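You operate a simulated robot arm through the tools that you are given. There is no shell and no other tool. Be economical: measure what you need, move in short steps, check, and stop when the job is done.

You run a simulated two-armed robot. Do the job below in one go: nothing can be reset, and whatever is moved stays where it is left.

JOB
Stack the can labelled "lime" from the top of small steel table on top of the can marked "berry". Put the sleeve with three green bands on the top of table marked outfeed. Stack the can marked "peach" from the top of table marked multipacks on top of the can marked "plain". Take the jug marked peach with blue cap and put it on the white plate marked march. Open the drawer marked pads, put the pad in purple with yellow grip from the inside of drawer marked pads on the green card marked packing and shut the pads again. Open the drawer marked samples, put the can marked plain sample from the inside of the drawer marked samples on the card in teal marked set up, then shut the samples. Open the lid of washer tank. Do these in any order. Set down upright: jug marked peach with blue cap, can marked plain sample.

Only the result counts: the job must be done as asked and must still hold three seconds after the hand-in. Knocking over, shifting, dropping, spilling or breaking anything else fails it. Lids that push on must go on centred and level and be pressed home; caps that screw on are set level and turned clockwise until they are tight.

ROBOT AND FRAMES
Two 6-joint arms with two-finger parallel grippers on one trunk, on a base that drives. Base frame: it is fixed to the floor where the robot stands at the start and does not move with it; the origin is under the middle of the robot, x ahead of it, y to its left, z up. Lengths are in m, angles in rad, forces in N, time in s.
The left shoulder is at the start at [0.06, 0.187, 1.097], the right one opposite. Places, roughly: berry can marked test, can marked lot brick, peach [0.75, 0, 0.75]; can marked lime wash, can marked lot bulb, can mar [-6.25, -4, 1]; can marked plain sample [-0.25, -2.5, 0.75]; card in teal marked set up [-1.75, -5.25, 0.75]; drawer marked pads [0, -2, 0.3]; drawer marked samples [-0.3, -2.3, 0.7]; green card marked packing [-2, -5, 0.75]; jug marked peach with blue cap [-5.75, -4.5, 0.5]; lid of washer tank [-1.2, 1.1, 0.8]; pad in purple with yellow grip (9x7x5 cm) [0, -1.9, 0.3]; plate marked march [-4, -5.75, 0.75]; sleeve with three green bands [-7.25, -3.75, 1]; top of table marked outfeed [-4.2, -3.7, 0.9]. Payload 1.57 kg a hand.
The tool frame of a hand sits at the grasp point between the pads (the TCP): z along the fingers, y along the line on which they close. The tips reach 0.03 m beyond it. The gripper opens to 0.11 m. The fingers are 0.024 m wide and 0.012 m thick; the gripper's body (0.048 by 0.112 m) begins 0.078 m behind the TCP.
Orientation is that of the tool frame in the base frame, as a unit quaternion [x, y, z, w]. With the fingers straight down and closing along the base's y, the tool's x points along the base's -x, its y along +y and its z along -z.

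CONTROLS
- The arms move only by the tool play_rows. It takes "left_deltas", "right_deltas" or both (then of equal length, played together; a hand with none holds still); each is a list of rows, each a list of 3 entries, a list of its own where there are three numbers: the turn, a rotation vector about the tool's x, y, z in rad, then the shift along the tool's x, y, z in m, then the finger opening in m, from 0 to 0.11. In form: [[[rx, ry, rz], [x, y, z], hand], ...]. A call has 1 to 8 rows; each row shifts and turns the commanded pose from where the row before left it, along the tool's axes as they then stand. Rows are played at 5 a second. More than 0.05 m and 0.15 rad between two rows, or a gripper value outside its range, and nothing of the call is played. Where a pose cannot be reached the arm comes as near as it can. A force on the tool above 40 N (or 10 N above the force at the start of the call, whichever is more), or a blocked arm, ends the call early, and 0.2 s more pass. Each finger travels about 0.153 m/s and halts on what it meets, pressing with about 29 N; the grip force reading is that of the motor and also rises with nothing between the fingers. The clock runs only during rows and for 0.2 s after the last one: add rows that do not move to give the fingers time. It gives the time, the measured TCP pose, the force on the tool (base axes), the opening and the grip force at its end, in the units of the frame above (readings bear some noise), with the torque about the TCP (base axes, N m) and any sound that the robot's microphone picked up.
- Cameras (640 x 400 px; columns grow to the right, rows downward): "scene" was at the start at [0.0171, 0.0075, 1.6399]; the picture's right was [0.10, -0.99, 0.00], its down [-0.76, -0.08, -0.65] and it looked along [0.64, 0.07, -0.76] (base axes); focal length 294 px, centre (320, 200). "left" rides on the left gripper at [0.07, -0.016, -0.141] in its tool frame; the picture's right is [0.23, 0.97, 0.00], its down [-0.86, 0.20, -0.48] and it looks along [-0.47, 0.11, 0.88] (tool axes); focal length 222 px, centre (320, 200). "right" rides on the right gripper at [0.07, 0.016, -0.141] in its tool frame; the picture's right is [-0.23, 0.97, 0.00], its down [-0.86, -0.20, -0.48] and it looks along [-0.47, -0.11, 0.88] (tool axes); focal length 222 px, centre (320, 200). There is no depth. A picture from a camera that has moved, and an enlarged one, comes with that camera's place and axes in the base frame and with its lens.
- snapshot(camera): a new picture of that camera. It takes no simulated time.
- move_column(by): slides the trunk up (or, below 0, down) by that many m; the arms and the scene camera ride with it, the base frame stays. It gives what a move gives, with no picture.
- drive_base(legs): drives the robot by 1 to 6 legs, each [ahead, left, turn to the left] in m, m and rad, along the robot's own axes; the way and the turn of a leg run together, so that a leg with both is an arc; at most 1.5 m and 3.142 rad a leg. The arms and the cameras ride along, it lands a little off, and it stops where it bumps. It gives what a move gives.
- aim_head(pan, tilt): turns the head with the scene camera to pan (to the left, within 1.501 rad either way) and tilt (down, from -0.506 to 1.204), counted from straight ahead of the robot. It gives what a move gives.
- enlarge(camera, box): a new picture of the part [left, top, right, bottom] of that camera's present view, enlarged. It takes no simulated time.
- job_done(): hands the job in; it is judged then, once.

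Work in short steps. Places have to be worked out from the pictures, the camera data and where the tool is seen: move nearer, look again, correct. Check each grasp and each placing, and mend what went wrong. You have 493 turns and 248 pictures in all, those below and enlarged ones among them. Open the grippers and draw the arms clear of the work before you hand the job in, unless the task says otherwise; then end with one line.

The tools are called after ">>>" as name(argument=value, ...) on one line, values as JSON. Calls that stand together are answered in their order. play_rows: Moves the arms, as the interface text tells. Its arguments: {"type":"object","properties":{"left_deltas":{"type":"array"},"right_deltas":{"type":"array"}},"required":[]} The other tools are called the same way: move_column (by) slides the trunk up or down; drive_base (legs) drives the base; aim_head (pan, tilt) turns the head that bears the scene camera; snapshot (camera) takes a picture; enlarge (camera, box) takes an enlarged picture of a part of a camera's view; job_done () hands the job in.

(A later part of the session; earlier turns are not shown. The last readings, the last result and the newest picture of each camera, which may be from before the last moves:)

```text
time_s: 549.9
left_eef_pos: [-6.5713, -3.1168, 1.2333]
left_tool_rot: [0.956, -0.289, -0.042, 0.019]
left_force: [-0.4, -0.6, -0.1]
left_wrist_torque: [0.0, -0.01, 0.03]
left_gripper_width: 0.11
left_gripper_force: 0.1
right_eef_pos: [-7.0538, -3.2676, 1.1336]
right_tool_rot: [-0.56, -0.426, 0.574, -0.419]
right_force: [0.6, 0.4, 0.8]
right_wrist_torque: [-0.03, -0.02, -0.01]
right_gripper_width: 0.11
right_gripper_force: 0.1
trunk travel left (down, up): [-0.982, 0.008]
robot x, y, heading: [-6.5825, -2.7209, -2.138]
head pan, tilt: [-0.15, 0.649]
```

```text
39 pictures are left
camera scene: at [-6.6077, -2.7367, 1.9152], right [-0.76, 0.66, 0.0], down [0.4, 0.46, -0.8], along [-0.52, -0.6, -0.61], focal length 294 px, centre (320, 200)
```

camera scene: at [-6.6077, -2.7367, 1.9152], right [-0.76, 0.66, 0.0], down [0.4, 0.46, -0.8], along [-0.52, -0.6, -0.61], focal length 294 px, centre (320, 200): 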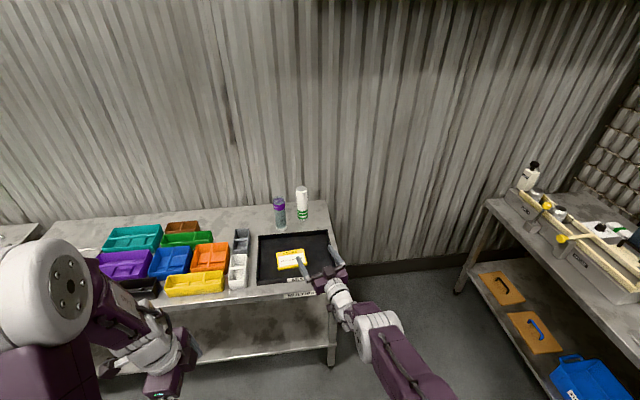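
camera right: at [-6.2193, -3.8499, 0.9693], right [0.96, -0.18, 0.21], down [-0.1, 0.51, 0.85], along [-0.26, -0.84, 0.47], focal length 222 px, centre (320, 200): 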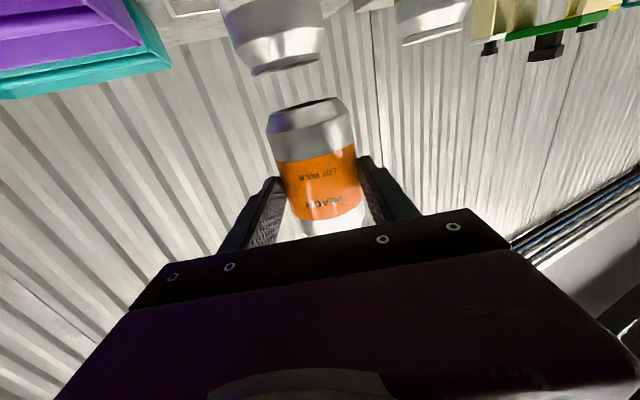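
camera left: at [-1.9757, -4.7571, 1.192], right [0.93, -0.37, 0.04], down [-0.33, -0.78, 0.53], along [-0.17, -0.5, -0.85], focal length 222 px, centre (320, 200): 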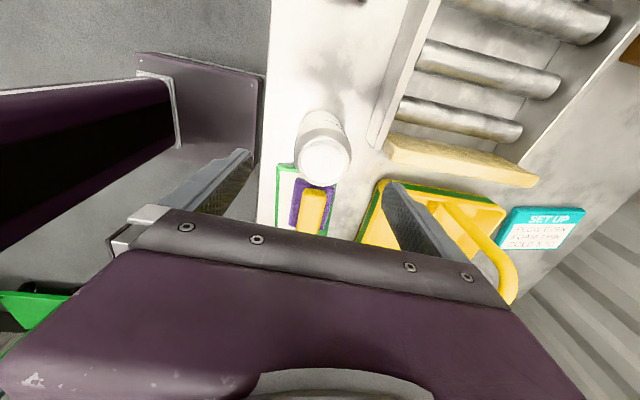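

Sleeve ≈(-7.355,-3.745). Lower to grip height and drive to 0.2 m before it, then look with the hand camera.

>>> drive_base(legs=[[0.3725, -0.0526, 0]])

>>> move_column(by=-0.15)

>>> enlarge(camera="scene", box=[240, 120, 400, 290])

>>> snapshot(camera="right")

```text
time_s: 552.3
left_eef_pos: [-6.8122, -3.4009, 1.2323]
left_tool_rot: [0.956, -0.289, -0.042, 0.021]
left_force: [-0.3, -0.6, 0.5]
left_wrist_torque: [-0.02, 0.01, 0.02]
left_gripper_width: 0.1101
left_gripper_force: 0.0
right_eef_pos: [-7.2951, -3.5527, 1.1365]
right_tool_rot: [-0.559, -0.426, 0.574, -0.419]
right_force: [-0.2, -0.2, 0.2]
right_wrist_torque: [0.02, 0.02, -0.03]
right_gripper_width: 0.1101
right_gripper_force: 0.0
trunk travel left (down, up): [-0.982, 0.008]
robot x, y, heading: [-6.8255, -3.0097, -2.136]
head pan, tilt: [-0.15, 0.649]
```

```text
time_s: 554.0
left_eef_pos: [-6.8137, -3.4041, 1.0818]
left_tool_rot: [0.956, -0.288, -0.041, 0.02]
left_force: [-0.8, 1.1, -0.4]
left_wrist_torque: [0.0, 0.0, 0.03]
left_gripper_width: 0.11
left_gripper_force: 0.1
right_eef_pos: [-7.2968, -3.5548, 0.9849]
right_tool_rot: [-0.56, -0.426, 0.573, -0.42]
right_force: [0.1, 0.3, 0.0]
right_wrist_torque: [-0.01, 0.02, -0.01]
right_gripper_width: 0.1101
right_gripper_force: 0.1
trunk travel left (down, up): [-0.832, 0.158]
robot x, y, heading: [-6.8262, -3.0082, -2.134]
head pan, tilt: [-0.15, 0.649]
```

```text
2.35 times, centred on (320, 205) of scene
camera zoom: at [-6.8504, -3.0221, 1.7653], right [-0.76, 0.65, 0.0], down [0.4, 0.46, -0.8], along [-0.52, -0.6, -0.6], focal length 693 px, centre (320, 188)
```

zoom: 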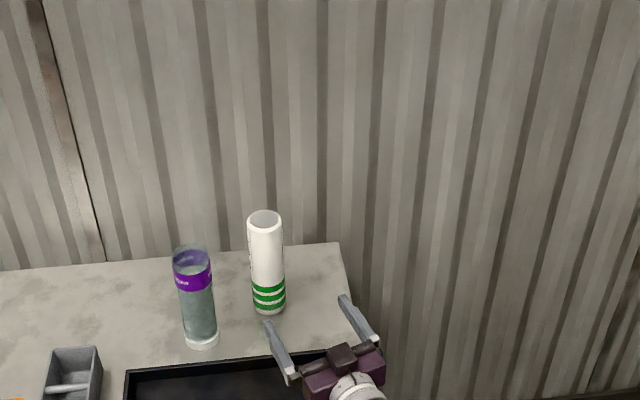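

```text
37 pictures are left
camera right: at [-7.2415, -3.4238, 0.912], right [0.94, -0.28, 0.21], down [-0.04, 0.52, 0.85], along [-0.34, -0.81, 0.48], focal length 222 px, centre (320, 200)
```

right: 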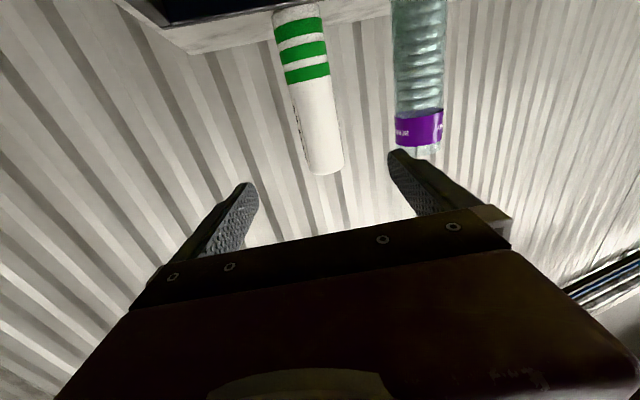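

Sleeve at (-7.344,-3.732), 0.18 m straight ahead of the fingers. Extend the arm a bit, then drive the rest.

>>> play_rows(right_deltas=[[[0, 0, 0], [0, 0.002, 0.025], 0.11], [[0, 0, 0], [0, 0.002, 0.025], 0.11], [[0, 0, 0], [0, 0, 0.025], 0.11]])

```text
time_s: 554.8
left_eef_pos: [-6.8134, -3.4029, 1.0827]
left_tool_rot: [0.956, -0.289, -0.041, 0.02]
left_force: [-1.5, 0.2, -0.1]
left_wrist_torque: [-0.02, 0.0, -0.01]
left_gripper_width: 0.11
left_gripper_force: 0.1
right_eef_pos: [-7.3019, -3.5857, 1.0057]
right_tool_rot: [-0.56, -0.427, 0.573, -0.42]
right_force: [-0.2, 0.4, -0.4]
right_wrist_torque: [-0.01, -0.02, -0.03]
right_gripper_width: 0.11
right_gripper_force: 0.1
right hand out of reach, approached as far as the arm can: row 1, 2, 3
trunk travel left (down, up): [-0.832, 0.158]
robot x, y, heading: [-6.8282, -3.0039, -2.132]
head pan, tilt: [-0.15, 0.649]
```

>>> drive_base(legs=[[0.085, 0.024, 0], [0.057, 0.016, 0]])

>>> snapshot(camera="right")

```text
time_s: 556.5
left_eef_pos: [-6.8537, -3.538, 1.0862]
left_tool_rot: [0.956, -0.288, -0.042, 0.023]
left_force: [0.0, 0.7, 1.2]
left_wrist_torque: [-0.07, 0.02, 0.02]
left_gripper_width: 0.1102
left_gripper_force: 0.1
right_eef_pos: [-7.3415, -3.7202, 1.0119]
right_tool_rot: [-0.557, -0.426, 0.576, -0.421]
right_force: [-0.7, 0.6, 0.1]
right_wrist_torque: [0.03, 0.01, 0.03]
right_gripper_width: 0.11
right_gripper_force: 0.1
trunk travel left (down, up): [-0.832, 0.158]
robot x, y, heading: [-6.8698, -3.1474, -2.133]
head pan, tilt: [-0.15, 0.649]
```

```text
36 pictures are left
camera right: at [-7.2863, -3.5899, 0.9381], right [0.94, -0.27, 0.21], down [-0.04, 0.52, 0.85], along [-0.34, -0.81, 0.48], focal length 222 px, centre (320, 200)
```

right: 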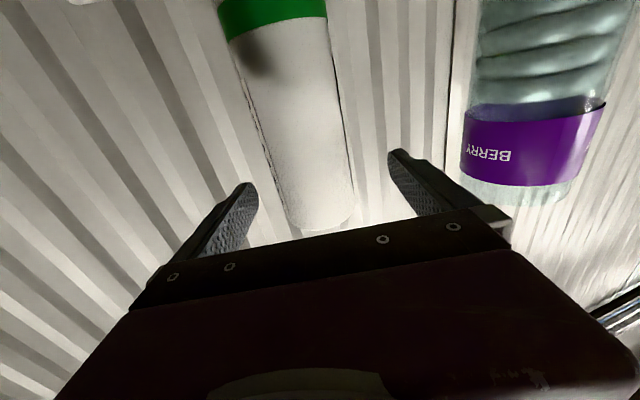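

Sleeve is centred between the fingers at TCP depth. Close and lift.

>>> play_rows(right_deltas=[[[0, 0, 0], [0, 0, 0], 0.09], [[0, 0, 0], [0, 0, 0], 0.07], [[0, 0, 0], [0, 0, 0], 0.05], [[0, 0, 0], [0, 0, 0], 0.04], [[0, 0, 0], [0, 0, 0], 0.04]])

>>> move_column(by=0.14)

>>> snapshot(camera="right")

```text
time_s: 557.7
left_eef_pos: [-6.8544, -3.5446, 1.0827]
left_tool_rot: [0.956, -0.288, -0.043, 0.02]
left_force: [-0.6, 0.5, 0.1]
left_wrist_torque: [0.01, 0.0, -0.01]
left_gripper_width: 0.11
left_gripper_force: 0.2
right_eef_pos: [-7.3436, -3.726, 1.0077]
right_tool_rot: [-0.558, -0.426, 0.574, -0.421]
right_force: [-3.8, -4.1, 9.7]
right_wrist_torque: [-0.88, 0.33, -0.11]
right_gripper_width: 0.0568
right_gripper_force: 29.5
trunk travel left (down, up): [-0.832, 0.158]
robot x, y, heading: [-6.8677, -3.1484, -2.135]
head pan, tilt: [-0.15, 0.649]
```

```text
time_s: 559.4
left_eef_pos: [-6.8559, -3.5457, 1.2236]
left_tool_rot: [0.957, -0.288, -0.041, 0.02]
left_force: [0.5, -0.3, 0.4]
left_wrist_torque: [0.02, -0.02, 0.0]
left_gripper_width: 0.1099
left_gripper_force: 0.0
right_eef_pos: [-7.3427, -3.7279, 1.1458]
right_tool_rot: [-0.56, -0.427, 0.573, -0.42]
right_force: [-0.2, 0.6, -1.9]
right_wrist_torque: [0.07, -0.03, -0.01]
right_gripper_width: 0.0572
right_gripper_force: 29.3
trunk travel left (down, up): [-0.972, 0.018]
robot x, y, heading: [-6.8666, -3.1524, -2.131]
head pan, tilt: [-0.15, 0.649]
```

```text
35 pictures are left
camera right: at [-7.2885, -3.5959, 1.0735], right [0.94, -0.28, 0.21], down [-0.04, 0.52, 0.85], along [-0.34, -0.81, 0.48], focal length 222 px, centre (320, 200)
```

right: 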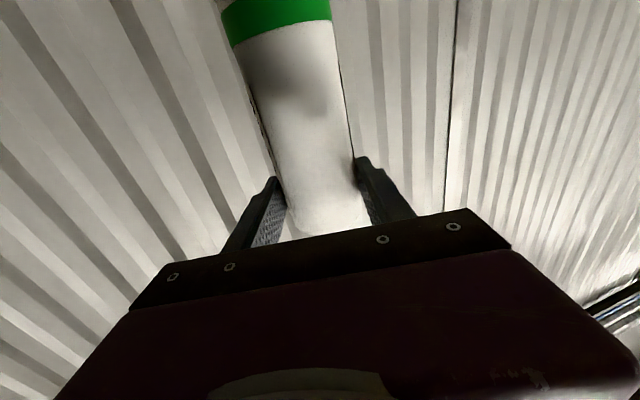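

Sleeve held. Back off, turn toward the outfeed table and drive there.

>>> drive_base(legs=[[-0.6, 0, 0], [0, 0, 1.881], [0.83, -0.1, 0], [0.63, -0.1, 0]])

>>> aim_head(pan=-0.1, tilt=0.7)

>>> snapshot(camera="scene")

```text
time_s: 574.5
left_eef_pos: [-4.8149, -3.0733, 1.2233]
left_tool_rot: [0.796, 0.603, -0.009, 0.047]
left_force: [0.3, 0.0, 0.8]
left_wrist_torque: [-0.03, -0.03, -0.01]
left_gripper_width: 0.1099
left_gripper_force: 0.0
right_eef_pos: [-4.4932, -3.4831, 1.1464]
right_tool_rot: [-0.016, 0.704, 0.002, 0.711]
right_force: [-0.2, 0.2, -3.5]
right_wrist_torque: [0.01, 0.05, 0.01]
right_gripper_width: 0.057
right_gripper_force: 29.1
trunk travel left (down, up): [-0.972, 0.018]
robot x, y, heading: [-5.19, -3.2021, -0.252]
head pan, tilt: [-0.15, 0.649]
```

```text
time_s: 575.1
left_eef_pos: [-4.8147, -3.0729, 1.2239]
left_tool_rot: [0.797, 0.603, -0.009, 0.046]
left_force: [-0.7, 0.1, 0.1]
left_wrist_torque: [0.01, 0.0, -0.01]
left_gripper_width: 0.1101
left_gripper_force: 0.1
right_eef_pos: [-4.492, -3.4841, 1.1457]
right_tool_rot: [-0.014, 0.704, 0.001, 0.71]
right_force: [-0.2, -0.2, -2.9]
right_wrist_torque: [-0.01, 0.07, 0.03]
right_gripper_width: 0.0569
right_gripper_force: 28.8
trunk travel left (down, up): [-0.972, 0.018]
robot x, y, heading: [-5.1888, -3.2055, -0.253]
head pan, tilt: [-0.099, 0.7]
```

```text
34 pictures are left
camera scene: at [-5.1672, -3.2212, 1.901], right [-0.35, -0.94, 0.0], down [-0.6, 0.22, -0.77], along [0.72, -0.26, -0.64], focal length 294 px, centre (320, 200)
```

scene: 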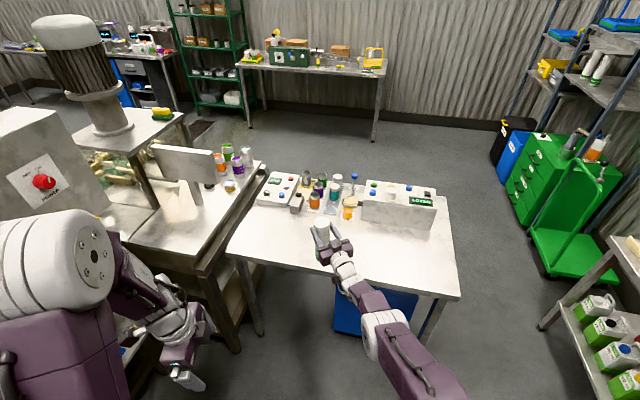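

Free spot on the outfeed table at ≈(-4.40,-3.66). Move there and lower until contact.

>>> drive_base(legs=[[0.133, -0.147, 0]])

>>> move_column(by=-0.08)

>>> enlarge(camera="scene", box=[230, 150, 450, 310])

```text
time_s: 576.7
left_eef_pos: [-4.7252, -3.2458, 1.2232]
left_tool_rot: [0.796, 0.603, -0.009, 0.047]
left_force: [0.5, 0.1, -0.4]
left_wrist_torque: [0.0, -0.02, -0.03]
left_gripper_width: 0.1099
left_gripper_force: 0.1
right_eef_pos: [-4.4015, -3.655, 1.1476]
right_tool_rot: [-0.017, 0.704, 0.001, 0.71]
right_force: [-0.4, 0.5, -1.9]
right_wrist_torque: [-0.01, 0.06, -0.02]
right_gripper_width: 0.0567
right_gripper_force: 29.6
trunk travel left (down, up): [-0.972, 0.018]
robot x, y, heading: [-5.099, -3.3821, -0.252]
head pan, tilt: [-0.099, 0.7]
```

```text
time_s: 577.8
left_eef_pos: [-4.723, -3.2483, 1.1422]
left_tool_rot: [0.796, 0.603, -0.01, 0.046]
left_force: [-0.5, -0.2, 0.3]
left_wrist_torque: [-0.04, -0.03, 0.03]
left_gripper_width: 0.1101
left_gripper_force: 0.1
right_eef_pos: [-4.4013, -3.658, 1.0662]
right_tool_rot: [-0.015, 0.704, 0.001, 0.71]
right_force: [0.5, -0.5, -2.0]
right_wrist_torque: [-0.02, 0.06, 0.02]
right_gripper_width: 0.0571
right_gripper_force: 28.7
trunk travel left (down, up): [-0.892, 0.098]
robot x, y, heading: [-5.0949, -3.3789, -0.253]
head pan, tilt: [-0.099, 0.7]
```

```text
2.50 times, centred on (340, 230) of scene
camera zoom: at [-5.075, -3.3964, 1.821], right [-0.34, -0.94, 0.0], down [-0.6, 0.22, -0.76], along [0.72, -0.26, -0.64], focal length 736 px, centre (270, 125)
```

zoom: 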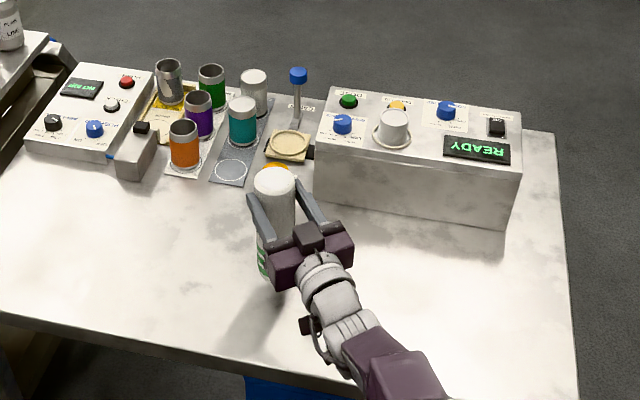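

The spot below is free. Lower in small steps.

>>> move_column(by=-0.025)

>>> move_column(by=-0.012)

```text
time_s: 578.5
left_eef_pos: [-4.723, -3.2484, 1.1176]
left_tool_rot: [0.796, 0.604, -0.009, 0.046]
left_force: [0.5, -0.3, 0.2]
left_wrist_torque: [0.05, 0.03, -0.01]
left_gripper_width: 0.11
left_gripper_force: 0.2
right_eef_pos: [-4.4005, -3.6577, 1.0406]
right_tool_rot: [-0.015, 0.704, 0.002, 0.71]
right_force: [-0.1, -0.1, -3.4]
right_wrist_torque: [0.03, 0.06, 0.0]
right_gripper_width: 0.057
right_gripper_force: 28.6
trunk travel left (down, up): [-0.867, 0.123]
robot x, y, heading: [-5.0965, -3.3819, -0.254]
head pan, tilt: [-0.099, 0.7]
```

```text
time_s: 579.1
left_eef_pos: [-4.7238, -3.2491, 1.1055]
left_tool_rot: [0.796, 0.604, -0.008, 0.045]
left_force: [-0.2, -0.9, 0.5]
left_wrist_torque: [0.0, -0.02, -0.01]
left_gripper_width: 0.1104
left_gripper_force: 0.0
right_eef_pos: [-4.4007, -3.6577, 1.0279]
right_tool_rot: [-0.016, 0.704, 0.001, 0.71]
right_force: [1.0, 0.1, -0.7]
right_wrist_torque: [0.01, -0.1, -0.02]
right_gripper_width: 0.0567
right_gripper_force: 28.8
trunk travel left (down, up): [-0.855, 0.135]
robot x, y, heading: [-5.0973, -3.3845, -0.251]
head pan, tilt: [-0.099, 0.7]
```

>>> move_column(by=-0.003)

>>> enlarge(camera="scene", box=[270, 200, 390, 300])

```text
time_s: 579.7
left_eef_pos: [-4.7256, -3.248, 1.1025]
left_tool_rot: [0.796, 0.604, -0.008, 0.046]
left_force: [-0.5, 0.0, 0.0]
left_wrist_torque: [0.03, -0.01, 0.01]
left_gripper_width: 0.1102
left_gripper_force: 0.1
right_eef_pos: [-4.4008, -3.6577, 1.0291]
right_tool_rot: [-0.015, 0.702, 0.001, 0.712]
right_force: [-1.8, -1.2, 7.6]
right_wrist_torque: [0.13, -0.12, -0.04]
right_gripper_width: 0.0568
right_gripper_force: 29.1
trunk travel left (down, up): [-0.852, 0.138]
robot x, y, heading: [-5.0933, -3.3781, -0.248]
head pan, tilt: [-0.099, 0.7]
```

```text
4.00 times, centred on (330, 250) of scene
camera zoom: at [-5.0772, -3.3967, 1.7811], right [-0.34, -0.94, 0.0], down [-0.6, 0.22, -0.77], along [0.72, -0.26, -0.64], focal length 1178 px, centre (280, 0)
```

zoom: 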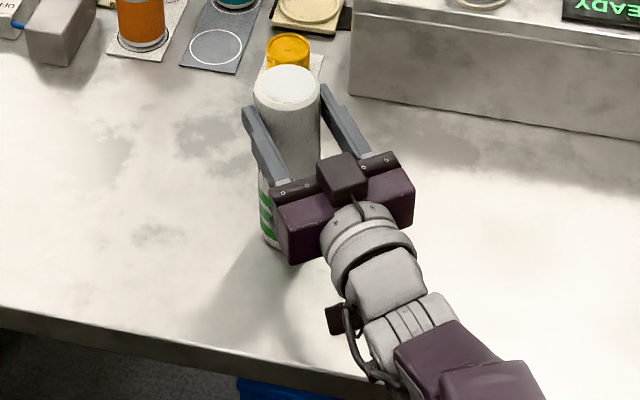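

Contact. Open and retreat along the finger direction.

>>> play_rows(right_deltas=[[[0, 0, 0], [0, 0, 0], 0.065], [[0, 0, 0], [0, 0, 0], 0.075], [[0, 0, 0], [0, 0, 0], 0.09], [[0, 0, 0], [0, 0, 0], 0.1], [[0, 0, 0], [0, 0, 0], 0.1]])

>>> drive_base(legs=[[-0.193, -0.053, 0]])

>>> snapshot(camera="scene")

```text
time_s: 580.9
left_eef_pos: [-4.7232, -3.249, 1.1018]
left_tool_rot: [0.796, 0.604, -0.009, 0.045]
left_force: [-0.1, -0.1, -0.3]
left_wrist_torque: [0.05, -0.03, -0.03]
left_gripper_width: 0.1099
left_gripper_force: 0.0
right_eef_pos: [-4.4012, -3.6583, 1.0267]
right_tool_rot: [-0.014, 0.704, 0.002, 0.71]
right_force: [0.0, -0.2, 0.7]
right_wrist_torque: [0.0, 0.0, 0.03]
right_gripper_width: 0.0999
right_gripper_force: 0.0
trunk travel left (down, up): [-0.852, 0.138]
robot x, y, heading: [-5.0997, -3.3835, -0.251]
head pan, tilt: [-0.099, 0.7]
```

```text
time_s: 582.5
left_eef_pos: [-4.919, -3.2533, 1.1016]
left_tool_rot: [0.796, 0.603, -0.01, 0.044]
left_force: [-0.2, 0.1, -0.6]
left_wrist_torque: [0.02, 0.01, 0.01]
left_gripper_width: 0.1101
left_gripper_force: 0.0
right_eef_pos: [-4.5964, -3.6623, 1.0238]
right_tool_rot: [-0.016, 0.705, 0.002, 0.709]
right_force: [-0.2, 0.1, -0.2]
right_wrist_torque: [-0.02, 0.02, 0.02]
right_gripper_width: 0.0998
right_gripper_force: 0.1
trunk travel left (down, up): [-0.852, 0.138]
robot x, y, heading: [-5.2941, -3.3857, -0.252]
head pan, tilt: [-0.099, 0.7]
```

```text
31 pictures are left
camera scene: at [-5.27, -3.4007, 1.7808], right [-0.35, -0.94, 0.0], down [-0.61, 0.22, -0.76], along [0.72, -0.26, -0.65], focal length 294 px, centre (320, 200)
```

scene: 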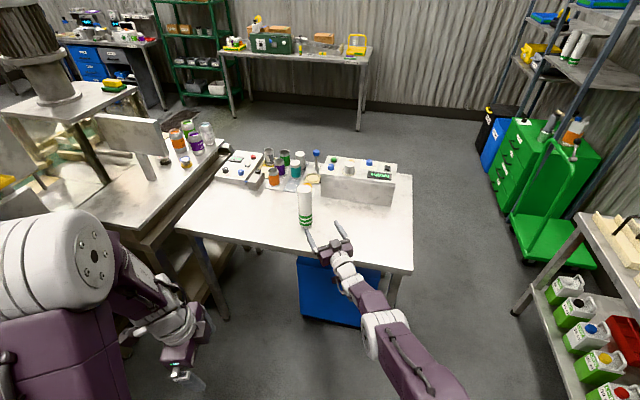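

The sleeve stands on the outfeed table. Last job: LIME (lot brick) onto BERRY on the first table. Drive back via the aisle.

>>> move_column(by=0.12)

>>> drive_base(legs=[[-0.1, 0, 0], [0, 0, -0.323], [0, -0.5, 0]])

>>> drive_base(legs=[[1.4, 0, 0], [1.36, 0, 0]])

```text
time_s: 584.0
left_eef_pos: [-4.9224, -3.2524, 1.2208]
left_tool_rot: [0.797, 0.603, -0.008, 0.045]
left_force: [0.3, 1.0, -0.9]
left_wrist_torque: [0.0, -0.04, 0.04]
left_gripper_width: 0.1099
left_gripper_force: 0.0
right_eef_pos: [-4.5996, -3.6627, 1.1462]
right_tool_rot: [-0.015, 0.704, 0.002, 0.71]
right_force: [0.1, 0.1, 0.7]
right_wrist_torque: [0.01, -0.02, -0.01]
right_gripper_width: 0.1002
right_gripper_force: 0.0
trunk travel left (down, up): [-0.972, 0.018]
robot x, y, heading: [-5.2997, -3.3867, -0.25]
head pan, tilt: [-0.099, 0.7]
```

```text
time_s: 588.7
left_eef_pos: [-5.267, -3.7679, 1.223]
left_tool_rot: [0.883, 0.468, -0.017, 0.043]
left_force: [0.6, -0.2, 0.3]
left_wrist_torque: [0.0, 0.0, 0.0]
left_gripper_width: 0.1101
left_gripper_force: 0.0
right_eef_pos: [-5.0909, -4.2577, 1.1451]
right_tool_rot: [0.096, 0.698, -0.112, 0.701]
right_force: [1.1, -0.2, -1.0]
right_wrist_torque: [0.0, 0.04, 0.01]
right_gripper_width: 0.0999
right_gripper_force: 0.0
trunk travel left (down, up): [-0.972, 0.018]
robot x, y, heading: [-5.6628, -3.7764, -0.57]
head pan, tilt: [-0.099, 0.7]
```

```text
time_s: 602.0
left_eef_pos: [-2.9622, -5.2815, 1.2225]
left_tool_rot: [0.888, 0.458, -0.016, 0.043]
left_force: [-1.1, 0.5, 0.2]
left_wrist_torque: [0.01, -0.02, 0.02]
left_gripper_width: 0.1102
left_gripper_force: 0.0
right_eef_pos: [-2.7951, -5.7748, 1.1471]
right_tool_rot: [0.103, 0.696, -0.118, 0.701]
right_force: [-0.9, -0.9, 0.0]
right_wrist_torque: [0.03, 0.05, 0.01]
right_gripper_width: 0.0999
right_gripper_force: 0.2
trunk travel left (down, up): [-0.972, 0.018]
robot x, y, heading: [-3.3564, -5.2856, -0.59]
head pan, tilt: [-0.099, 0.7]
```

>>> drive_base(legs=[[0, 0, 1.473], [1.4, 0, 0], [0, 0, 0.32], [1.5, 0, 0], [1.4, 0, 0]])

>>> aim_head(pan=-0.3, tilt=0.45)

>>> snapshot(camera="scene")

```text
time_s: 627.2
left_eef_pos: [-1.5262, -1.1064, 1.2231]
left_tool_rot: [0.2, 0.979, 0.024, 0.039]
left_force: [-1.1, 0.5, 1.1]
left_wrist_torque: [0.03, -0.01, -0.05]
left_gripper_width: 0.11
left_gripper_force: 0.0
right_eef_pos: [-1.0789, -0.8391, 1.1474]
right_tool_rot: [-0.477, 0.517, 0.471, 0.532]
right_force: [-0.2, 0.1, -0.2]
right_wrist_torque: [0.02, -0.02, 0.01]
right_gripper_width: 0.1
right_gripper_force: 0.1
trunk travel left (down, up): [-0.972, 0.018]
robot x, y, heading: [-1.4394, -1.4964, 1.193]
head pan, tilt: [-0.099, 0.7]
```

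```text
time_s: 628.0
left_eef_pos: [-1.5267, -1.1059, 1.2231]
left_tool_rot: [0.2, 0.979, 0.023, 0.04]
left_force: [-0.3, -0.7, 0.2]
left_wrist_torque: [0.0, 0.02, 0.04]
left_gripper_width: 0.1097
left_gripper_force: 0.0
right_eef_pos: [-1.0791, -0.8371, 1.1468]
right_tool_rot: [-0.476, 0.519, 0.47, 0.532]
right_force: [-0.6, 0.1, -0.2]
right_wrist_torque: [-0.01, -0.03, -0.02]
right_gripper_width: 0.1003
right_gripper_force: 0.2
trunk travel left (down, up): [-0.972, 0.018]
robot x, y, heading: [-1.4398, -1.495, 1.196]
head pan, tilt: [-0.3, 0.45]
```

```text
30 pictures are left
camera scene: at [-1.405, -1.4781, 1.923], right [0.78, -0.63, 0.0], down [-0.27, -0.34, -0.9], along [0.56, 0.7, -0.44], focal length 294 px, centre (320, 200)
```

scene: 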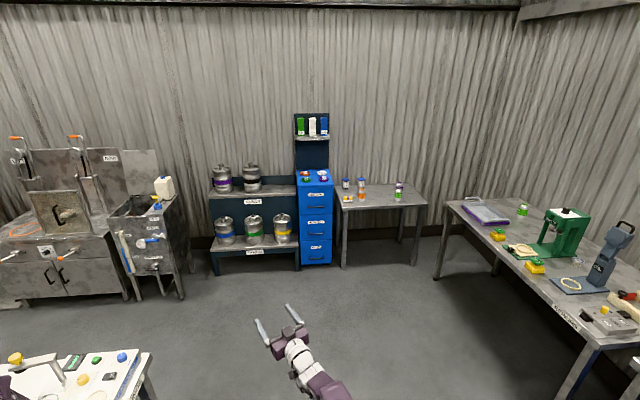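

Drive to the small steel table.

>>> drive_base(legs=[[0, 0, -0.396], [0.8, -0.23, 0], [0.78, -0.23, 0]])

>>> move_column(by=-0.1)

>>> aim_head(pan=0.1, tilt=0.7)

>>> snapshot(camera="scene")

```text
time_s: 637.6
left_eef_pos: [0.0731, -0.294, 1.2231]
left_tool_rot: [0.387, 0.921, 0.015, 0.045]
left_force: [0.0, -0.1, -0.3]
left_wrist_torque: [0.03, -0.03, 0.02]
left_gripper_width: 0.1101
left_gripper_force: 0.0
right_eef_pos: [0.5893, -0.2178, 1.1473]
right_tool_rot: [-0.366, 0.601, 0.357, 0.614]
right_force: [-0.3, 0.5, -0.7]
right_wrist_torque: [-0.02, 0.0, -0.01]
right_gripper_width: 0.0999
right_gripper_force: 0.1
trunk travel left (down, up): [-0.972, 0.018]
robot x, y, heading: [0.0039, -0.6824, 0.8]
head pan, tilt: [-0.3, 0.45]
```

```text
time_s: 638.9
left_eef_pos: [0.074, -0.2935, 1.1219]
left_tool_rot: [0.387, 0.921, 0.015, 0.043]
left_force: [0.2, 0.5, 0.0]
left_wrist_torque: [-0.02, 0.0, -0.04]
left_gripper_width: 0.11
left_gripper_force: 0.1
right_eef_pos: [0.5886, -0.2171, 1.0458]
right_tool_rot: [-0.366, 0.601, 0.357, 0.614]
right_force: [0.0, 0.9, 0.2]
right_wrist_torque: [0.03, -0.02, -0.03]
right_gripper_width: 0.1002
right_gripper_force: 0.1
trunk travel left (down, up): [-0.872, 0.118]
robot x, y, heading: [-0.0022, -0.6837, 0.796]
head pan, tilt: [-0.3, 0.45]
```

```text
time_s: 639.8
left_eef_pos: [0.0739, -0.293, 1.1222]
left_tool_rot: [0.388, 0.921, 0.014, 0.043]
left_force: [1.0, 0.7, -0.7]
left_wrist_torque: [-0.01, -0.03, 0.0]
left_gripper_width: 0.1101
left_gripper_force: 0.0
right_eef_pos: [0.5893, -0.2177, 1.0459]
right_tool_rot: [-0.367, 0.601, 0.357, 0.614]
right_force: [-0.4, 0.0, -0.3]
right_wrist_torque: [0.04, -0.03, 0.0]
right_gripper_width: 0.1
right_gripper_force: 0.2
trunk travel left (down, up): [-0.872, 0.118]
robot x, y, heading: [0.0015, -0.6873, 0.799]
head pan, tilt: [0.099, 0.7]
```

```text
29 pictures are left
camera scene: at [0.0149, -0.661, 1.801], right [0.78, -0.62, 0.0], down [-0.4, -0.5, -0.77], along [0.48, 0.6, -0.64], focal length 294 px, centre (320, 200)
```

scene: 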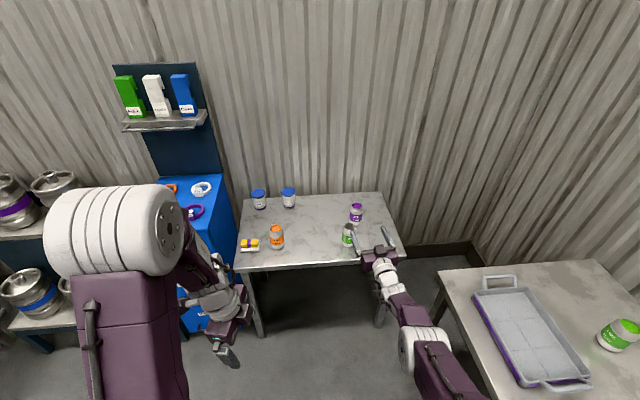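

>>> enlarge(camera="scene", box=[320, 190, 410, 270])

```text
5.00 times, centred on (365, 230) of scene
camera zoom: at [0.0149, -0.661, 1.801], right [0.78, -0.62, 0.0], down [-0.4, -0.5, -0.77], along [0.48, 0.6, -0.64], focal length 1473 px, centre (95, 50)
```

zoom: 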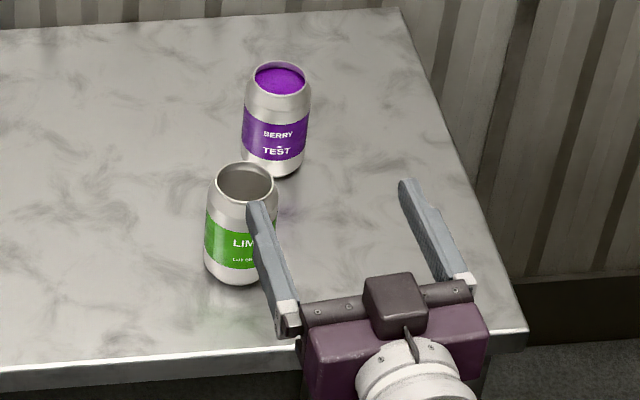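

Triangulated: lime rim (0.717,-0.004), berry rim (0.838,0.078), rims at z≈0.847. Lower the hand to z≈0.805 in front of the table, then advance 0.17 and look.

>>> move_column(by=-0.24)

>>> drive_base(legs=[[0.157, 0.034, 0]])

>>> snapshot(camera="right")

>>> enlarge(camera="scene", box=[320, 170, 430, 270])

```text
time_s: 642.3
left_eef_pos: [0.0744, -0.2937, 0.8823]
left_tool_rot: [0.387, 0.921, 0.015, 0.044]
left_force: [-0.2, -0.1, -0.1]
left_wrist_torque: [0.02, 0.01, -0.01]
left_gripper_width: 0.1102
left_gripper_force: 0.1
right_eef_pos: [0.5902, -0.2169, 0.8064]
right_tool_rot: [-0.366, 0.601, 0.357, 0.614]
right_force: [1.0, 0.4, 0.2]
right_wrist_torque: [0.02, 0.01, 0.0]
right_gripper_width: 0.1001
right_gripper_force: 0.0
trunk travel left (down, up): [-0.632, 0.358]
robot x, y, heading: [0.0046, -0.688, 0.798]
head pan, tilt: [0.099, 0.7]
```

```text
time_s: 643.7
left_eef_pos: [0.1601, -0.1584, 0.882]
left_tool_rot: [0.386, 0.921, 0.015, 0.044]
left_force: [0.4, 0.1, 0.3]
left_wrist_torque: [0.02, 0.03, -0.01]
left_gripper_width: 0.11
left_gripper_force: 0.0
right_eef_pos: [0.6751, -0.0809, 0.8053]
right_tool_rot: [-0.366, 0.602, 0.358, 0.613]
right_force: [0.0, 0.2, -0.9]
right_wrist_torque: [0.02, -0.03, -0.04]
right_gripper_width: 0.1
right_gripper_force: 0.0
trunk travel left (down, up): [-0.632, 0.358]
robot x, y, heading: [0.0879, -0.5439, 0.794]
head pan, tilt: [0.099, 0.7]
```

```text
27 pictures are left
camera right: at [0.5956, -0.1983, 0.7338], right [-0.86, 0.46, 0.21], down [-0.07, -0.51, 0.85], along [0.5, 0.72, 0.48], focal length 222 px, centre (320, 200)
```

right: 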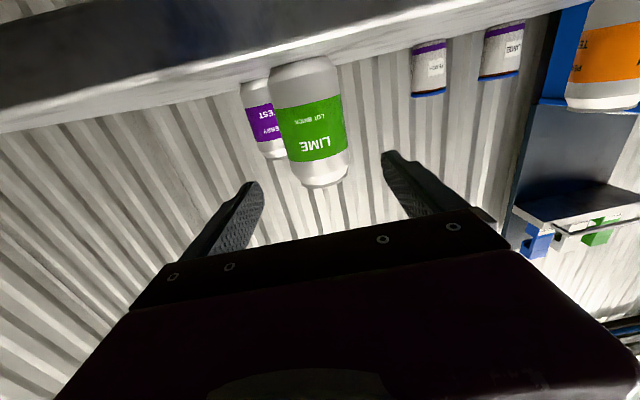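

```text
4.00 times, centred on (375, 220) of scene
camera zoom: at [0.1, -0.525, 1.5609], right [0.78, -0.62, 0.0], down [-0.4, -0.5, -0.76], along [0.48, 0.6, -0.64], focal length 1178 px, centre (100, 120)
```

zoom: 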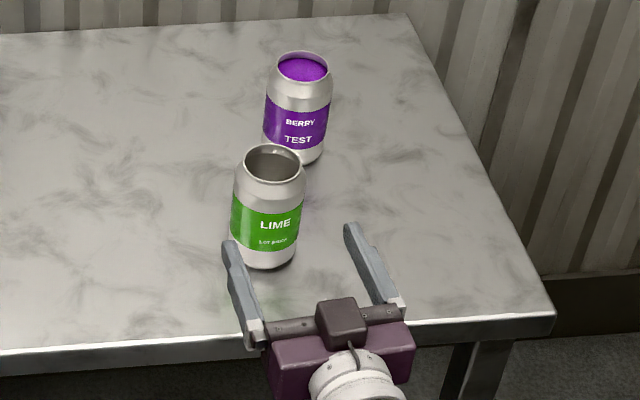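

Aligned. Advance 8.5 cm and close around the lime can.

>>> drive_base(legs=[[0.083, 0.0193, 0]])

>>> snapshot(camera="right")

>>> play_rows(right_deltas=[[[0, 0, 0], [0, 0, 0], 0.08], [[0, 0, 0], [0, 0, 0], 0.06], [[0, 0, 0], [0, 0, 0], 0.045], [[0, 0, 0], [0, 0, 0], 0.045], [[0, 0, 0], [0, 0, 0], 0.045]])

```text
time_s: 644.8
left_eef_pos: [0.2043, -0.0833, 0.8826]
left_tool_rot: [0.387, 0.921, 0.014, 0.044]
left_force: [-0.2, 0.9, 1.1]
left_wrist_torque: [0.0, -0.01, 0.01]
left_gripper_width: 0.1103
left_gripper_force: 0.2
right_eef_pos: [0.7182, -0.008, 0.8057]
right_tool_rot: [-0.367, 0.601, 0.357, 0.613]
right_force: [0.7, 1.2, -0.9]
right_wrist_torque: [0.02, -0.04, -0.03]
right_gripper_width: 0.1
right_gripper_force: 0.0
trunk travel left (down, up): [-0.632, 0.358]
robot x, y, heading: [0.1346, -0.4782, 0.799]
head pan, tilt: [0.099, 0.7]
```

```text
25 pictures are left
camera right: at [0.6405, -0.1251, 0.7334], right [-0.86, 0.46, 0.21], down [-0.07, -0.51, 0.86], along [0.5, 0.72, 0.47], focal length 222 px, centre (320, 200)
```

right: 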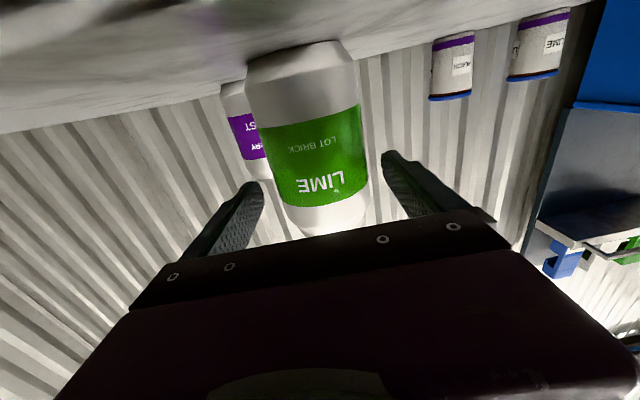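

```text
time_s: 646.0
left_eef_pos: [0.2019, -0.0852, 0.8835]
left_tool_rot: [0.387, 0.921, 0.016, 0.043]
left_force: [-0.8, 0.7, 0.0]
left_wrist_torque: [-0.02, -0.02, -0.02]
left_gripper_width: 0.1101
left_gripper_force: 0.1
right_eef_pos: [0.7182, -0.0087, 0.8061]
right_tool_rot: [-0.366, 0.601, 0.358, 0.614]
right_force: [0.6, 0.7, 2.5]
right_wrist_torque: [0.11, -0.06, -0.01]
right_gripper_width: 0.0634
right_gripper_force: 28.8
trunk travel left (down, up): [-0.632, 0.358]
robot x, y, heading: [0.1333, -0.4713, 0.797]
head pan, tilt: [0.099, 0.7]
```

Gripped (63 mm). Lift 0.15 and move over the berry can.

>>> move_column(by=0.15)

>>> drive_base(legs=[[0.125, -0.03, 0]])

>>> enlarge(camera="scene", box=[310, 150, 400, 250])

>>> snapshot(camera="right")

```text
time_s: 647.7
left_eef_pos: [0.2033, -0.0832, 1.0324]
left_tool_rot: [0.387, 0.921, 0.015, 0.043]
left_force: [0.0, 0.5, -0.1]
left_wrist_torque: [-0.01, 0.03, -0.02]
left_gripper_width: 0.1099
left_gripper_force: 0.1
right_eef_pos: [0.7193, -0.0084, 0.9564]
right_tool_rot: [-0.366, 0.602, 0.358, 0.613]
right_force: [0.0, -0.6, -0.7]
right_wrist_torque: [-0.03, -0.01, -0.01]
right_gripper_width: 0.0633
right_gripper_force: 29.2
trunk travel left (down, up): [-0.782, 0.208]
robot x, y, heading: [0.1334, -0.4732, 0.796]
head pan, tilt: [0.099, 0.7]
```

```text
time_s: 649.0
left_eef_pos: [0.3095, -0.0172, 1.0328]
left_tool_rot: [0.387, 0.921, 0.015, 0.043]
left_force: [0.3, 0.3, 0.4]
left_wrist_torque: [-0.02, -0.01, 0.0]
left_gripper_width: 0.11
left_gripper_force: 0.0
right_eef_pos: [0.8266, 0.059, 0.957]
right_tool_rot: [-0.367, 0.6, 0.358, 0.613]
right_force: [-0.4, 0.1, 0.1]
right_wrist_torque: [-0.03, -0.03, 0.01]
right_gripper_width: 0.0635
right_gripper_force: 28.6
trunk travel left (down, up): [-0.782, 0.208]
robot x, y, heading: [0.2429, -0.4089, 0.793]
head pan, tilt: [0.099, 0.7]
```

```text
4.00 times, centred on (355, 200) of scene
camera zoom: at [0.251, -0.3852, 1.711], right [0.78, -0.62, 0.0], down [-0.4, -0.5, -0.77], along [0.48, 0.6, -0.64], focal length 1178 px, centre (180, 200)
```

zoom: 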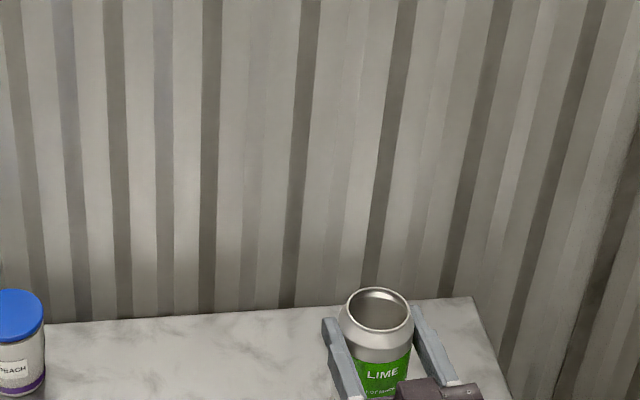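

```text
23 pictures are left
camera right: at [0.7477, -0.058, 0.8846], right [-0.86, 0.46, 0.21], down [-0.07, -0.51, 0.85], along [0.5, 0.72, 0.48], focal length 222 px, centre (320, 200)
```

right: 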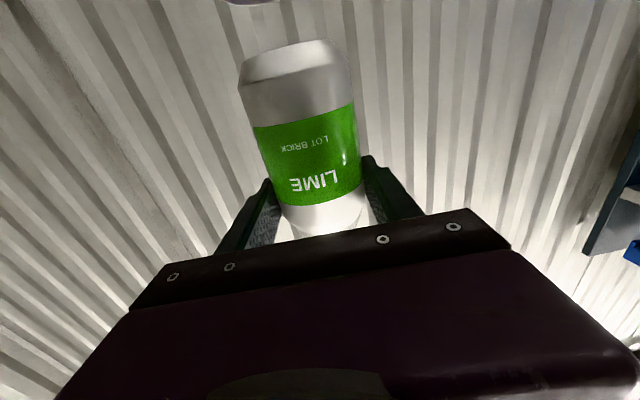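

>>> aim_head(pan=-0.15, tilt=0.95)

>>> move_column(by=-0.015)

>>> enlarge(camera="scene", box=[250, 120, 390, 250])

>>> snapshot(camera="right")

```text
time_s: 649.8
left_eef_pos: [0.3118, -0.0157, 1.0323]
left_tool_rot: [0.387, 0.921, 0.015, 0.044]
left_force: [0.7, 0.4, 0.2]
left_wrist_torque: [0.0, 0.02, -0.03]
left_gripper_width: 0.1099
left_gripper_force: 0.1
right_eef_pos: [0.8265, 0.0602, 0.955]
right_tool_rot: [-0.366, 0.602, 0.357, 0.613]
right_force: [0.2, 0.3, -0.3]
right_wrist_torque: [-0.01, 0.01, -0.02]
right_gripper_width: 0.0638
right_gripper_force: 28.9
trunk travel left (down, up): [-0.782, 0.208]
robot x, y, heading: [0.24, -0.4075, 0.797]
head pan, tilt: [-0.15, 0.949]
```

```text
time_s: 650.4
left_eef_pos: [0.3125, -0.0165, 1.0178]
left_tool_rot: [0.387, 0.921, 0.015, 0.044]
left_force: [0.0, -0.5, -0.3]
left_wrist_torque: [-0.04, -0.02, 0.0]
left_gripper_width: 0.11
left_gripper_force: 0.1
right_eef_pos: [0.8274, 0.0601, 0.9408]
right_tool_rot: [-0.366, 0.601, 0.357, 0.614]
right_force: [-0.5, 0.4, 0.0]
right_wrist_torque: [0.0, 0.01, -0.02]
right_gripper_width: 0.0639
right_gripper_force: 29.2
trunk travel left (down, up): [-0.767, 0.223]
robot x, y, heading: [0.2404, -0.4055, 0.797]
head pan, tilt: [-0.15, 0.949]
```

```text
3.08 times, centred on (320, 185) of scene
camera zoom: at [0.2578, -0.4064, 1.6761], right [0.6, -0.8, 0.0], down [-0.65, -0.49, -0.58], along [0.46, 0.35, -0.81], focal length 906 px, centre (320, 246)
```

zoom: 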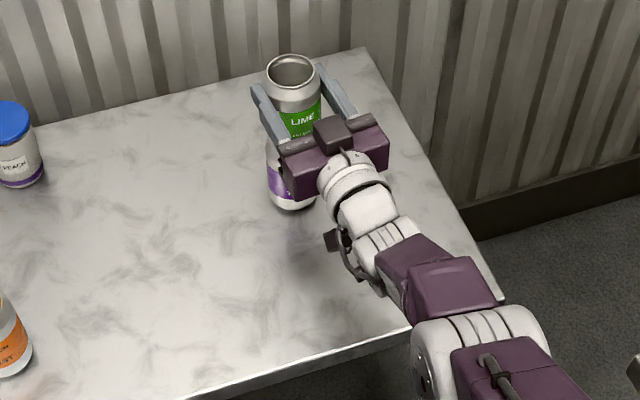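

```text
21 pictures are left
camera right: at [0.7486, -0.0574, 0.8687], right [-0.86, 0.46, 0.21], down [-0.07, -0.51, 0.85], along [0.5, 0.72, 0.48], focal length 222 px, centre (320, 200)
```

right: 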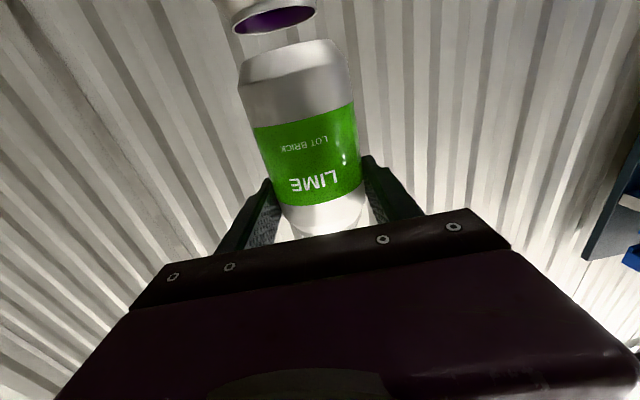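

Both views agree: the berry axis is ~2.6 cm further along the fingers and ~0.7 cm right. Drive 2.7 cm ahead, lower 1 cm, check.

>>> drive_base(legs=[[0.027, 0.0, 0]])

>>> move_column(by=-0.008)

>>> enlarge(camera="right", box=[200, 0, 440, 250])

>>> enlarge(camera="scene", box=[280, 120, 350, 220])

```text
time_s: 651.2
left_eef_pos: [0.3281, -0.0011, 1.0192]
left_tool_rot: [0.387, 0.921, 0.017, 0.043]
left_force: [-0.2, -1.5, -0.6]
left_wrist_torque: [0.04, -0.03, 0.02]
left_gripper_width: 0.1101
left_gripper_force: 0.0
right_eef_pos: [0.8416, 0.0764, 0.9442]
right_tool_rot: [-0.366, 0.6, 0.358, 0.615]
right_force: [0.4, 0.3, 0.3]
right_wrist_torque: [-0.06, -0.01, -0.05]
right_gripper_width: 0.0636
right_gripper_force: 29.0
trunk travel left (down, up): [-0.767, 0.223]
robot x, y, heading: [0.2578, -0.3919, 0.795]
head pan, tilt: [-0.15, 0.949]
```

```text
time_s: 651.8
left_eef_pos: [0.3293, 0.0011, 1.0106]
left_tool_rot: [0.387, 0.921, 0.016, 0.043]
left_force: [-0.2, -0.6, 0.3]
left_wrist_torque: [0.01, -0.01, 0.01]
left_gripper_width: 0.11
left_gripper_force: 0.0
right_eef_pos: [0.8451, 0.0779, 0.9338]
right_tool_rot: [-0.366, 0.601, 0.358, 0.614]
right_force: [-1.1, 0.3, -0.2]
right_wrist_torque: [0.0, 0.0, 0.02]
right_gripper_width: 0.0635
right_gripper_force: 29.2
trunk travel left (down, up): [-0.759, 0.231]
robot x, y, heading: [0.2596, -0.3902, 0.8]
head pan, tilt: [-0.15, 0.949]
```

```text
1.60 times, centred on (320, 125) of right
camera zoom: at [0.7662, -0.0393, 0.8617], right [-0.86, 0.46, 0.21], down [-0.07, -0.52, 0.85], along [0.5, 0.72, 0.48], focal length 355 px, centre (320, 320)
```

zoom: 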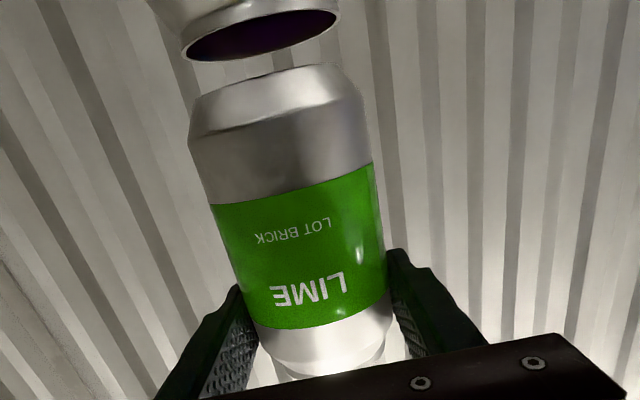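

```text
4.00 times, centred on (315, 170) of scene
camera zoom: at [0.2746, -0.3893, 1.6682], right [0.6, -0.8, 0.0], down [-0.65, -0.49, -0.58], along [0.46, 0.35, -0.81], focal length 1178 px, centre (340, 320)
```

zoom: 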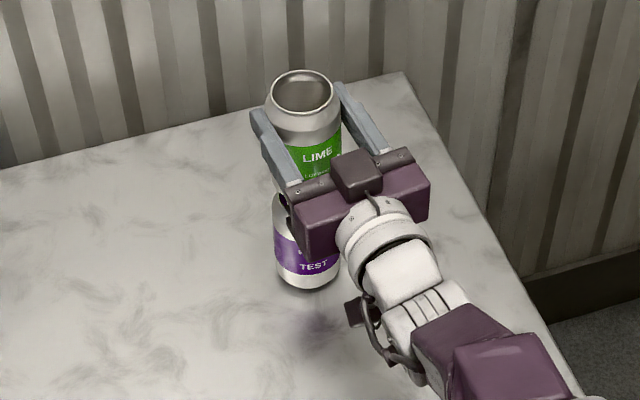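

Coaxial within ~3 mm, gap ≈2 cm. Lower stepwise.

>>> move_column(by=-0.013)

>>> enlarge(camera="right", box=[200, 0, 440, 250])

```text
time_s: 652.4
left_eef_pos: [0.3291, 0.0013, 0.9964]
left_tool_rot: [0.387, 0.921, 0.016, 0.044]
left_force: [0.6, -0.6, 0.3]
left_wrist_torque: [-0.03, -0.02, 0.0]
left_gripper_width: 0.1098
left_gripper_force: 0.0
right_eef_pos: [0.8458, 0.0787, 0.9216]
right_tool_rot: [-0.367, 0.599, 0.359, 0.615]
right_force: [-1.0, -1.8, 6.0]
right_wrist_torque: [0.03, 0.15, 0.04]
right_gripper_width: 0.0631
right_gripper_force: 29.0
trunk travel left (down, up): [-0.746, 0.244]
robot x, y, heading: [0.2573, -0.3874, 0.798]
head pan, tilt: [-0.15, 0.949]
```

```text
1.60 times, centred on (320, 125) of right
camera zoom: at [0.767, -0.0385, 0.8492], right [-0.86, 0.46, 0.21], down [-0.07, -0.52, 0.85], along [0.5, 0.72, 0.48], focal length 355 px, centre (320, 320)
```

zoom: 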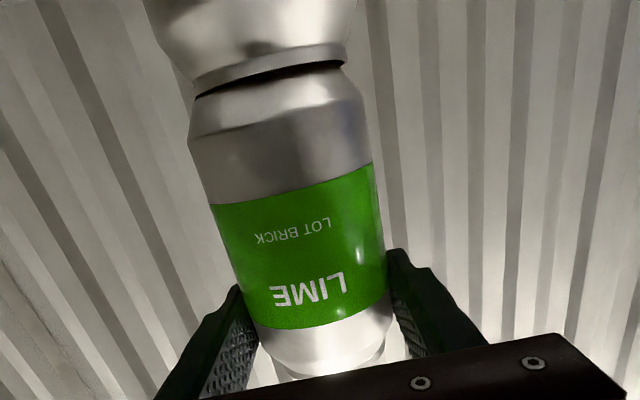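

Contact (6 N) and aligned. Release gently.

>>> play_rows(right_deltas=[[[0, 0, 0], [0, 0, 0], 0.07], [[0, 0, 0], [0, 0, 0], 0.075], [[0, 0, 0], [0, 0, 0], 0.085], [[0, 0, 0], [0, 0, 0], 0.1], [[0, 0, 0], [0, 0, 0], 0.1]])

>>> enlarge(camera="right", box=[200, 0, 440, 250])

```text
time_s: 653.6
left_eef_pos: [0.3303, 0.0027, 0.9962]
left_tool_rot: [0.387, 0.921, 0.015, 0.043]
left_force: [0.3, -0.1, 0.8]
left_wrist_torque: [0.03, 0.02, -0.01]
left_gripper_width: 0.11
left_gripper_force: 0.1
right_eef_pos: [0.8443, 0.0796, 0.9199]
right_tool_rot: [-0.368, 0.6, 0.358, 0.614]
right_force: [-0.1, 0.6, 0.4]
right_wrist_torque: [0.0, 0.01, -0.02]
right_gripper_width: 0.1
right_gripper_force: 0.0
trunk travel left (down, up): [-0.746, 0.244]
robot x, y, heading: [0.2622, -0.3893, 0.799]
head pan, tilt: [-0.15, 0.949]
```

```text
1.60 times, centred on (320, 125) of right
camera zoom: at [0.767, -0.0385, 0.8479], right [-0.86, 0.46, 0.21], down [-0.07, -0.51, 0.85], along [0.5, 0.72, 0.48], focal length 355 px, centre (320, 320)
```

zoom: 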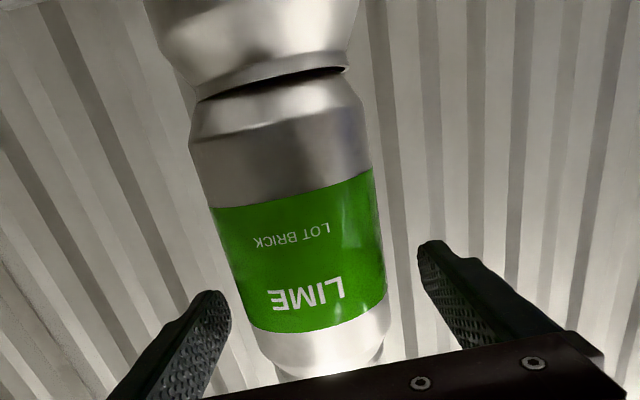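

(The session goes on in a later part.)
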